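You operate a simulated robot arm through the tools that you are given. There is no shell and no other tool. Be economical: measure what you need, move in short steps, check, and stop when the job is done.

The job below is to be done with a simulated robot arm. You get a single attempt, and the scene is never put back.

JOB
Put the green stone weight on the thin grey sheet.

It is judged by the outcome, as a careful person would: the job done as asked, and still so three seconds after it is handed in. It fails if anything else is knocked over, pushed out of place, dropped, spilled or broken. Flat cloth is picked up by pressing the open fingertips on it (5 to 10 N) and closing them slowly along it; thin cloth reads only 2 to 8 mm in the jaws.

ROBOT AND FRAMES
A 7-joint arm with a two-finger parallel gripper, fixed in place. Base frame: the origin is at the foot of the arm, x ahead of it, y to its left, z up; the work surface is at about z = 0. Readings come in m, degrees, newtons and seconds.
With the tool pointing down near the work surface it reaches from about 0.22 to 0.58 m from the base axis. Its first joint turns from -66.0 to 66.0 degrees. Payload 2.5 kg.
The tool frame sits at the grasp point between the pads (the TCP): z along the fingers, y along the line on which they close. The tips reach 0.023 m beyond it. The gripper opens to 0.094 m. The fingers are 0.038 m wide and 0.01 m thick; the gripper's body (0.054 by 0.096 m) begins 0.039 m behind the TCP.
Orientation is that of the tool frame in the base frame, as a unit quaternion [x, y, z, w]. With the fingers straight down and closing along the base's y, the tool's x points along the base's -x, its y along +y and its z along -z.

CONTROLS
- The arm moves only by the tool apply_moves. Its argument "plan" is one flat list of numbers, 7 for each row, row after row: the opening, from 0 (shut) to 1 (fully open), then the shift along the tool's x, y, z in mm, then the turn, a rotation vector about the tool's x, y, z in degrees. In form: [grip, x, y, z, rx, ry, rz, grip, x, y, z, rx, ry, rz, ...]. A call has 1 to 12 rows; each row shifts and turns the commanded pose from where the row before left it, along the tool's axes as they then stand. Each row takes 0.2 s and may step no farther than 0.05 m and 8.6 degrees from the row before; otherwise, or with a gripper value out of range, the whole call is refused. A pose out of reach is approached as far as the arm can. The call stops where the force on the tool passes 40 N (or 10 N more than at its start, if that is more) or the arm is blocked; 0.2 s more then pass. Each finger travels about 0.108 m/s and halts on what it meets, pressing with about 45 N; the grip force reading is that of the motor and also rises with nothing between the fingers. The clock runs only during rows and for 0.2 s after the last one: add rows that do not move to give the fingers time. It gives the time, the measured TCP pose, the force on the tool (base axes), the opening and the grip force at its end, in the units of the frame above (readings bear some noise), and new pictures: "views" is both (left out), scene, wrist or none.
- Cameras (640 x 400 px; columns grow to the right, rows downward): "scene" is fixed at [0.1181, -0.4115, 0.545]; the picture's right is [0.91, -0.42, 0.00], its down [-0.26, -0.56, -0.79] and it looks along [0.33, 0.71, -0.62] (base axes); focal length 325 px, centre (320, 200). "wrist" rides on the gripper at [0.086, 0.016, -0.075] in the tool frame; the picture's right is [-0.18, 0.98, 0.00], its down [-0.58, -0.11, -0.81] and it looks along [-0.79, -0.15, 0.59] (tool axes); focal length 243 px, centre (320, 200). There is no depth. A picture from a camera that has moved, and an enlarged one, comes with that camera's place and axes in the base frame and with its lens. The place of the scene camera against the robot may be out by one fixed shift of up to 0.018 m in any direction.
- close_up(camera, box): a new picture of the part [left, top, right, bottom] of that camera's present view, enlarged. It takes no simulated time.
- hand_in(): hands the job in; it is judged then, once.

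Work in short steps. Places have to be worked out from the pictures, the camera data and where the tool is seen: move nearer, look again, correct. Check each grasp and each placing, and mend what went wrong. You have 90 turns and 170 pictures in all, those below and enlarged ones among them. Open the gripper and draw the arm clear of the work before you hand the job in, unless the task says otherwise; then end with one line.

The tools are called as name(argument=value, ...) on one line, values as JSON. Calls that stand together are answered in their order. apply_moves: Moves the arm, as the interface text tells. Its arguments: {"type":"object","properties":{"plan":{"type":"array","items":{"type":"number"}},"views":{"type":"string","enum":["both","scene","wrist","none"]}},"required":["plan"]} The other tools are called the same way: close_up (camera, box) takes an enlarged picture of a part of a camera's view; hand_in () hands the job in.

At the start:

```text
t: 0.0
ee_pos: [0.2378, 0.2834, 0.2833]
ee_rot: [0.0, 1.0, 0.0, 0.0]
force: [-1.1, 0.6, -0.8]
opening: 0.0941
finger_force: 0.1
```

scene: 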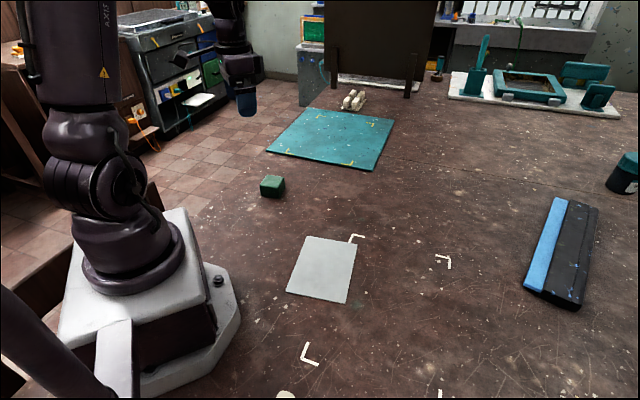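
wrist: 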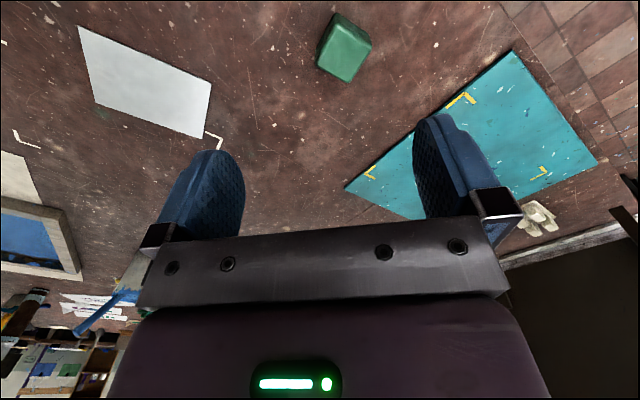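

The green block appears near (0.295, 0.30) and the grey sheet's centre near (0.31, 0.0). I'll enlarge both views to get the block's size and orientation.

close_up(camera="wrist", box=[280, 0, 408, 100])

close_up(camera="scene", box=[230, 150, 390, 310])

```text
4.00 times, centred on (344, 50) of wrist
camera zoom: at [0.1506, 0.3013, 0.3576], right [0.18, 0.98, 0.0], down [0.58, -0.11, 0.81], along [0.79, -0.15, -0.59], focal length 970 px, centre (224, 800)
```

zoom: 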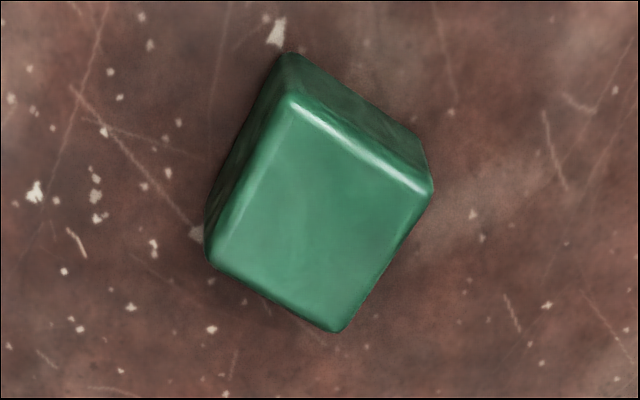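

```text
2.50 times, centred on (310, 230) of scene
camera zoom: at [0.1181, -0.4115, 0.545], right [0.91, -0.42, 0.0], down [-0.26, -0.56, -0.79], along [0.33, 0.71, -0.62], focal length 813 px, centre (345, 125)
```

zoom: 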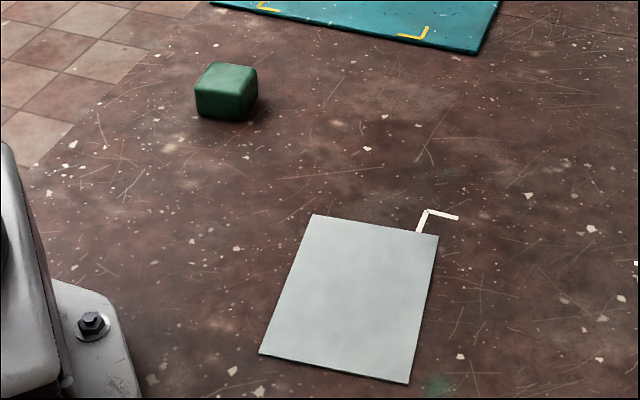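

The block is roughly 5 cm square and about 4 cm high, centred near (0.290, 0.304), with its edges at about 50° and -40° to the base x axis. I'll move above it, turn 40° and look again.

apply_moves(plan=[1, -26, 10.5, 30, 0, 0, 0, 1, -26, 10.5, 30, 0, 0, 0, 1, 0, 0, 15, 0, 0, 8, 1, 0, 0, 15, 0, 0, 8, 1, 0, 0, 15, 0, 0, 8, 1, 0, 0, 15, 0, 0, 8, 1, 0, 0, 15, 0, 0, 8, 1, 0, 0, 0, 0, 0, 0])

```text
t: 1.8
ee_pos: [0.289, 0.3062, 0.1476]
ee_rot: [0.343, 0.939, 0.0, 0.0]
force: [0.2, 0.2, -0.8]
opening: 0.0941
finger_force: 0.2
camera wrist: at [0.2336, 0.3743, 0.2226], right [0.77, 0.63, 0.0], down [0.37, -0.46, 0.81], along [0.51, -0.62, -0.59], focal length 243 px, centre (320, 200)
```

scene: 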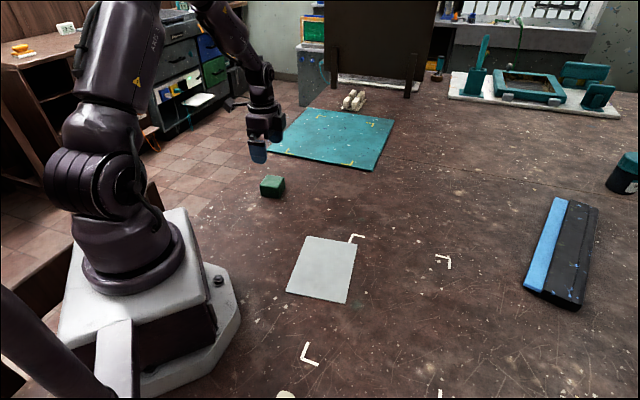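
wrist: 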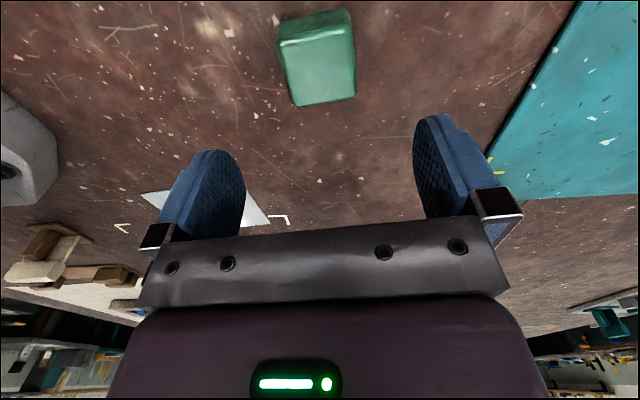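

The block is centred under the tool to within about 2 mm. I'll descend to a TCP height of about 0.03.

apply_moves(plan=[1, 0, 0, 30, 0, 0, 2, 1, 0, 0, 30, 0, 0, 0, 1, 0, 0, 25, 0, 0, 0, 1, 0, 0, 20, 0, 0, 0, 1, 0, 0, 12, 0, 0, 0, 1, 0, 0, 0, 0, 0, 0])

```text
t: 3.2
ee_pos: [0.2881, 0.3069, 0.0311]
ee_rot: [0.358, 0.934, 0.0, 0.0]
force: [-0.6, -0.6, 0.5]
opening: 0.0941
finger_force: 0.1
camera wrist: at [0.2351, 0.377, 0.1052], right [0.79, 0.61, 0.0], down [0.36, -0.47, 0.81], along [0.49, -0.64, -0.59], focal length 243 px, centre (320, 200)
```

scene: 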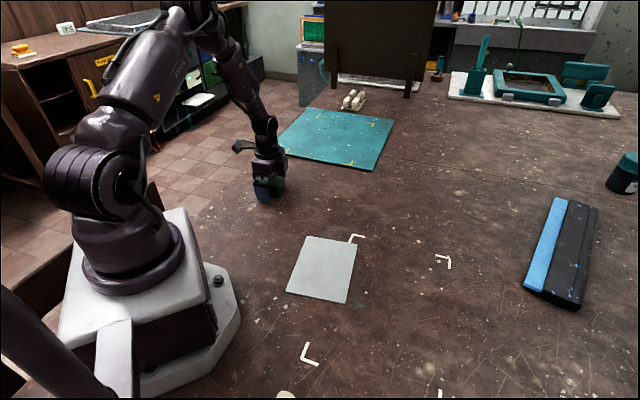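
wrist: 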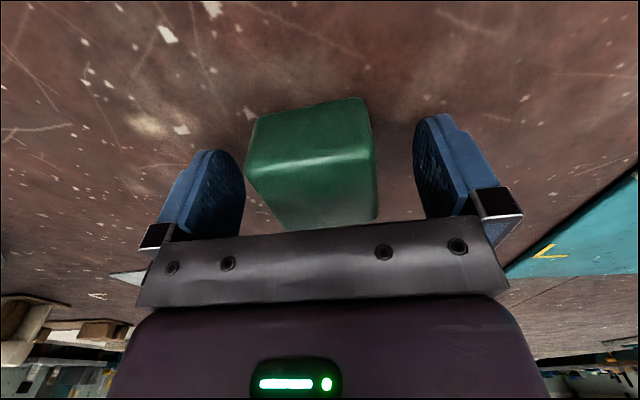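

The block sits between the fingers and clear of both, so I'll close on it.

apply_moves(plan=[0.6, 0, 0, 0, 0, 0, 0, 0.4, 0, 0, 0, 0, 0, 0, 0.2, 0, 0, 0, 0, 0, 0, 0.2, 0, 0, 0, 0, 0, 0, 0.2, 0, 0, 0, 0, 0, 0], views="wrist")

```text
t: 4.4
ee_pos: [0.2885, 0.306, 0.0292]
ee_rot: [0.358, 0.934, 0.0, 0.0]
force: [1.2, 0.5, -0.4]
opening: 0.0546
finger_force: 44.7
camera wrist: at [0.2349, 0.3769, 0.1052], right [0.79, 0.61, 0.0], down [0.36, -0.47, 0.81], along [0.49, -0.64, -0.59], focal length 243 px, centre (320, 200)
```

wrist: 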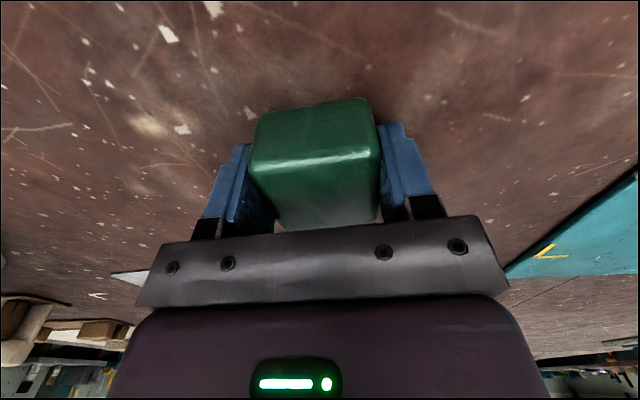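

The block is gripped, with an opening of 54.6 mm at 45 N. I'll lift it slowly and check the weight.

apply_moves(plan=[0.2, 0, 0, -10, 0, 0, 0, 0.2, 0, 0, -20, 0, 0, 0, 0.2, 0, 0, -30, 0, 0, 0, 0.2, 0, 0, -30, 0, 0, 0, 0.2, 0, 0, 0, 0, 0, 0])

```text
t: 5.6
ee_pos: [0.2878, 0.3066, 0.1208]
ee_rot: [0.358, 0.934, -0.001, 0.0]
force: [-0.7, 0.0, -2.8]
opening: 0.0546
finger_force: 44.8
camera wrist: at [0.2355, 0.3761, 0.1953], right [0.79, 0.61, 0.0], down [0.36, -0.47, 0.81], along [0.49, -0.64, -0.59], focal length 243 px, centre (320, 200)
```

scene: 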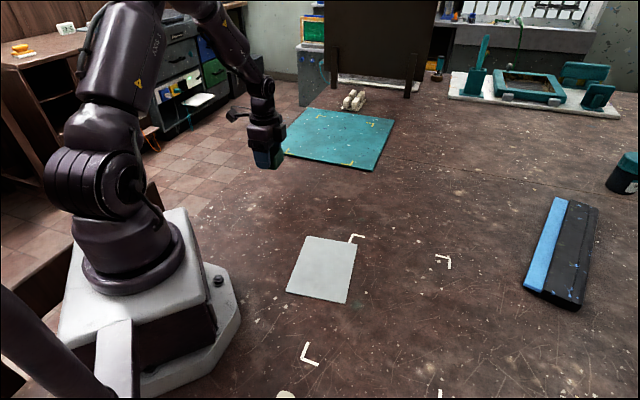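
wrist: 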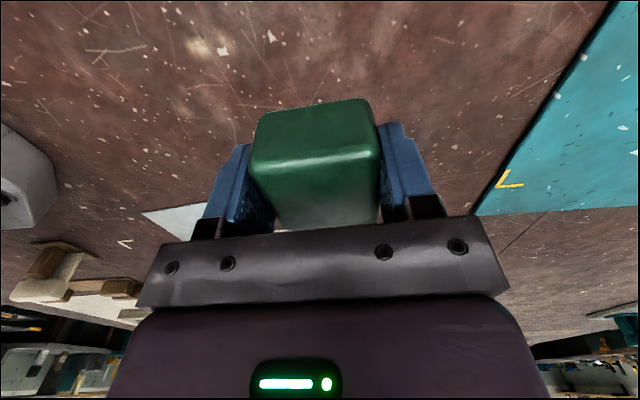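

The block is lifted and held steadily. The sheet's centre, from the wrist view and the corrected scene view, is about (0.302, 0.004), so I'll carry the block above it at this height.

apply_moves(plan=[0.2, -13.3, -13.5, 0, 0, 0, 0, 0.2, -26.6, -27, 0, 0, 0, 0, 0.2, -26.6, -27, 0, 0, 0, 0, 0.2, -26.6, -27, 0, 0, 0, 0, 0.2, -26.6, -27, 0, 0, 0, 0, 0.2, -26.6, -27, 0, 0, 0, 0, 0.2, -26.6, -27, 0, 0, 0, 0, 0.2, -26.6, -27, 0, 0, 0, 0, 0.2, -13.3, -13.5, 0, 0, 0, 0, 0.2, 0, 0, 0, 0, 0, 0])

```text
t: 7.8
ee_pos: [0.3012, 0.0034, 0.1195]
ee_rot: [0.358, 0.934, 0.0, 0.0]
force: [0.3, 0.2, -4.4]
opening: 0.0549
finger_force: 44.9
camera wrist: at [0.2482, 0.0733, 0.1937], right [0.79, 0.61, 0.0], down [0.36, -0.47, 0.81], along [0.49, -0.64, -0.59], focal length 243 px, centre (320, 200)
```

scene: 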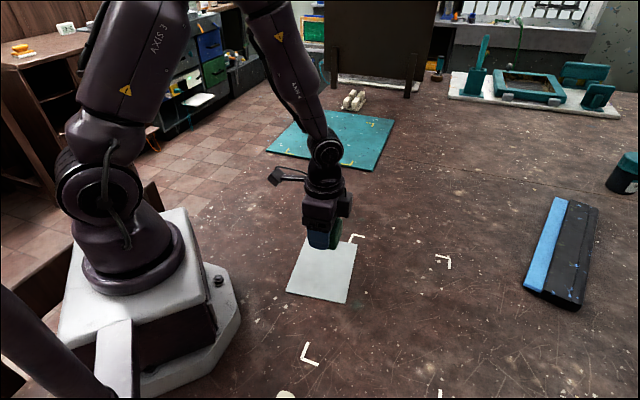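
wrist: 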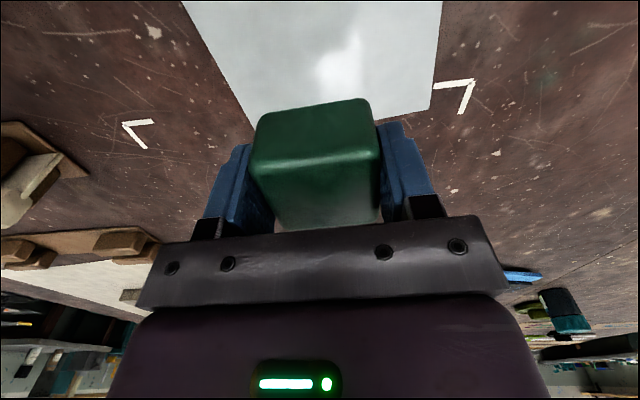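

The sheet's corners put its centre at about (0.306, 0.009), with edges nearly parallel to the block's. I'll shift about 7 mm along the tool's y and descend to just above the sheet.

apply_moves(plan=[0.2, 0, 7, 20, 0, 0, 0, 0.2, 0, 0, 25, 0, 0, 0, 0.2, 0, 0, 22, 0, 0, 0, 0.2, 0, 0, 12, 0, 0, 0, 0.2, 0, 0, 5, 0, 0, 0, 0.2, 0, 0, 0, 0, 0, 0])

```text
t: 9.2
ee_pos: [0.306, 0.009, 0.0348]
ee_rot: [0.358, 0.934, 0.0, 0.0]
force: [-0.2, 0.4, -2.5]
opening: 0.0545
finger_force: 45.6
camera wrist: at [0.2545, 0.0774, 0.1101], right [0.79, 0.61, 0.0], down [0.36, -0.47, 0.81], along [0.49, -0.64, -0.59], focal length 243 px, centre (320, 200)
```

scene: 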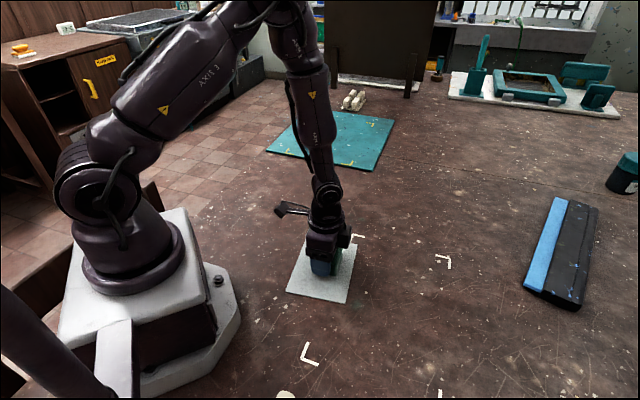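
wrist: 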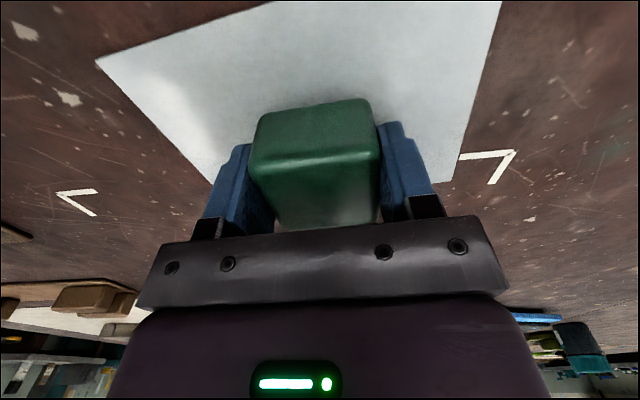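

The block is over the middle of the sheet with no contact yet. I'll creep down until the force shows it is touching.

apply_moves(plan=[0.2, 0, 0, 1.5, 0, 0, 0, 0.2, 0, 0, 1, 0, 0, 0, 0.2, 0, 0, 0, 0, 0, 0], views="none")

apply_moves(plan=[0.2, 0, 0, 1, 0, 0, 0, 0.2, 0, 0, 0, 0, 0, 0], views="wrist")

```text
t: 10.0
ee_pos: [0.308, 0.0086, 0.0344]
ee_rot: [0.359, 0.933, 0.0, 0.0]
force: [0.0, -0.1, -3.1]
opening: 0.0545
finger_force: 44.7
```

```text
t: 10.6
ee_pos: [0.3073, 0.0078, 0.0347]
ee_rot: [0.358, 0.934, 0.0, 0.0]
force: [-0.7, 0.8, -1.1]
opening: 0.0546
finger_force: 44.8
camera wrist: at [0.254, 0.0779, 0.108], right [0.79, 0.61, 0.0], down [0.36, -0.47, 0.81], along [0.49, -0.64, -0.59], focal length 243 px, centre (320, 200)
```

wrist: 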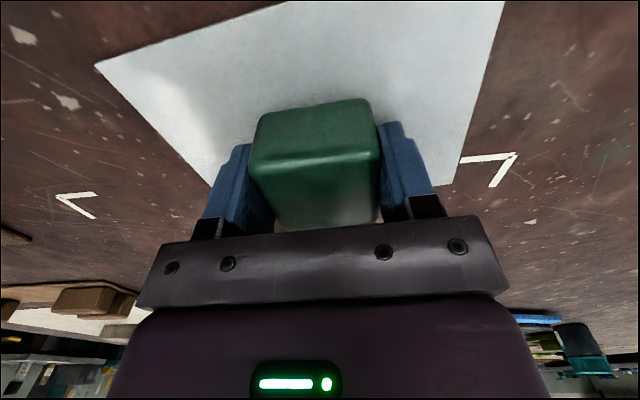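

Still no contact force, since weight readings are within the noise. I'll continue down in 1 mm steps.

apply_moves(plan=[0.2, 0, 0, 1, 0, 0, 0, 0.2, 0, 0, 0, 0, 0, 0], views="none")

apply_moves(plan=[0.2, 0, 0, 0, 0, 0, 0], views="none")

```text
t: 11.2
ee_pos: [0.3065, 0.0082, 0.0341]
ee_rot: [0.358, 0.934, 0.0, 0.001]
force: [0.0, -0.6, 8.6]
opening: 0.0545
finger_force: 45.0
```

```text
t: 11.6
ee_pos: [0.3077, 0.0082, 0.0331]
ee_rot: [0.358, 0.934, 0.0, 0.002]
force: [0.6, -0.3, 11.2]
opening: 0.0546
finger_force: 45.1
```

Contact shows clearly: about 10 N upward, so the block is resting on the sheet. I'll open the fingers gradually.

apply_moves(plan=[0.6, 0, 0, -0.5, 0, 0, 0, 0.7, 0, 0, 0, 0, 0, 0, 0.9, 0, 0, 0, 0, 0, 0, 0.9, 0, 0, 0, 0, 0, 0])

```text
t: 12.6
ee_pos: [0.3068, 0.0077, 0.0333]
ee_rot: [0.358, 0.934, 0.0, 0.0]
force: [-0.5, -0.3, 0.8]
opening: 0.0846
finger_force: 0.0
camera wrist: at [0.2534, 0.0782, 0.1077], right [0.79, 0.61, 0.0], down [0.36, -0.47, 0.81], along [0.49, -0.64, -0.59], focal length 243 px, centre (320, 200)
```

scene: 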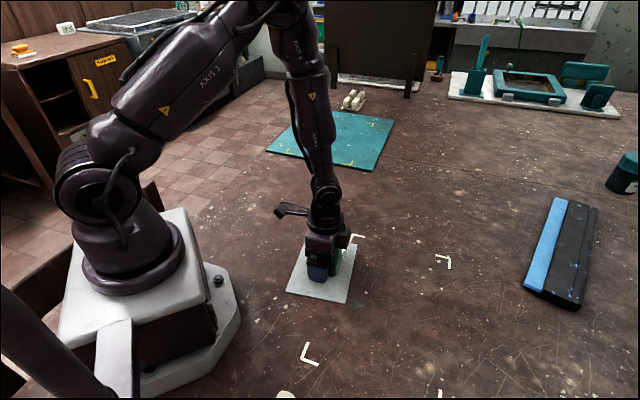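
wrist: 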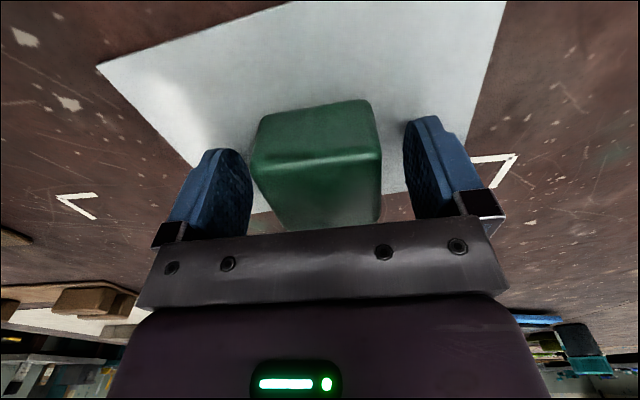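

The block is released and stands on the sheet. I'll open fully, lift straight up and back the arm away to the side.

apply_moves(plan=[1, 0, 0, 0, 0, 0, 0, 1, 0, 0, -10, 0, 0, 0, 1, 0, 0, -25, 0, 0, 0, 1, 0, 0, -40, 0, 0, 0, 1, 0, 0, -40, 0, 0, 0, 1, 27, 27, -10, 0, 0, 0, 1, 27, 27, 0, 0, 0, 0, 1, 27, 27, 0, 0, 0, 0, 1, 27, 27, 0, 0, 0, 0, 1, 27, 27, 0, 0, 0, 0, 1, 0, 0, 0, 0, 0, 0])

close_up(camera="scene", box=[240, 200, 400, 320])

```text
t: 15.0
ee_pos: [0.296, 0.1977, 0.1569]
ee_rot: [0.358, 0.934, 0.0, 0.0]
force: [-0.4, 0.5, 0.0]
opening: 0.0939
finger_force: 0.0
camera wrist: at [0.2428, 0.2678, 0.2311], right [0.79, 0.61, 0.0], down [0.36, -0.47, 0.81], along [0.49, -0.64, -0.59], focal length 243 px, centre (320, 200)
```

scene: 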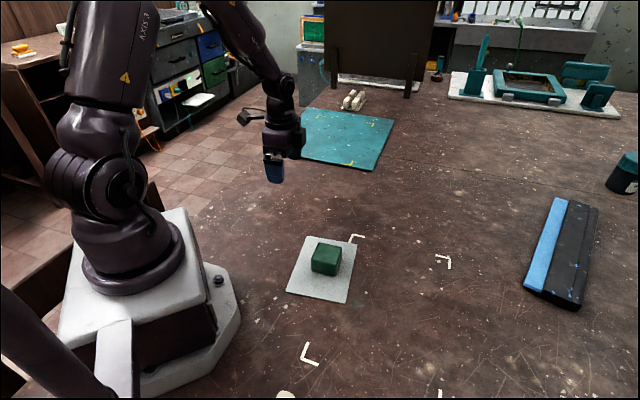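
wrist: 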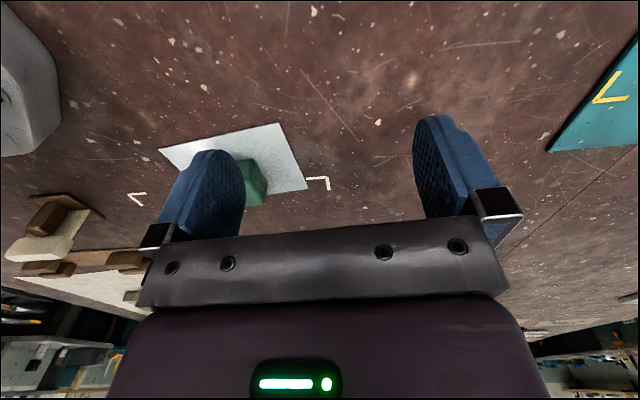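

```text
3.33 times, centred on (320, 260) of scene
camera zoom: at [0.1181, -0.4115, 0.545], right [0.91, -0.42, 0.0], down [-0.26, -0.56, -0.79], along [0.33, 0.71, -0.62], focal length 1084 px, centre (320, 0)
```

zoom: 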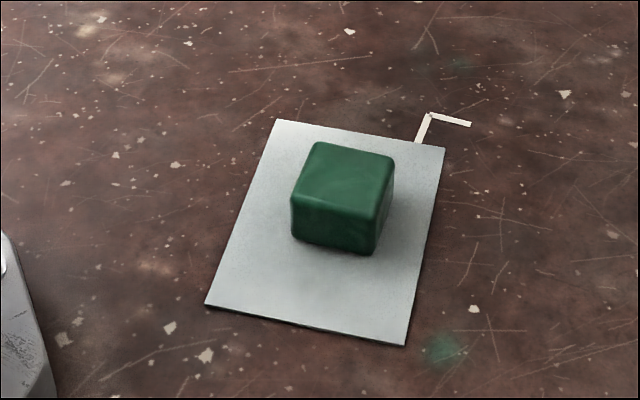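

The block stands flat near the middle of the sheet, the sheet's corners haven't moved, and the arm is clear. I'm handing the job in.

hand_in()

```text
The job is handed in.
```

The green stone weight is resting flat near the middle of the thin grey sheet, nothing else was disturbed, and the gripper is open and clear.
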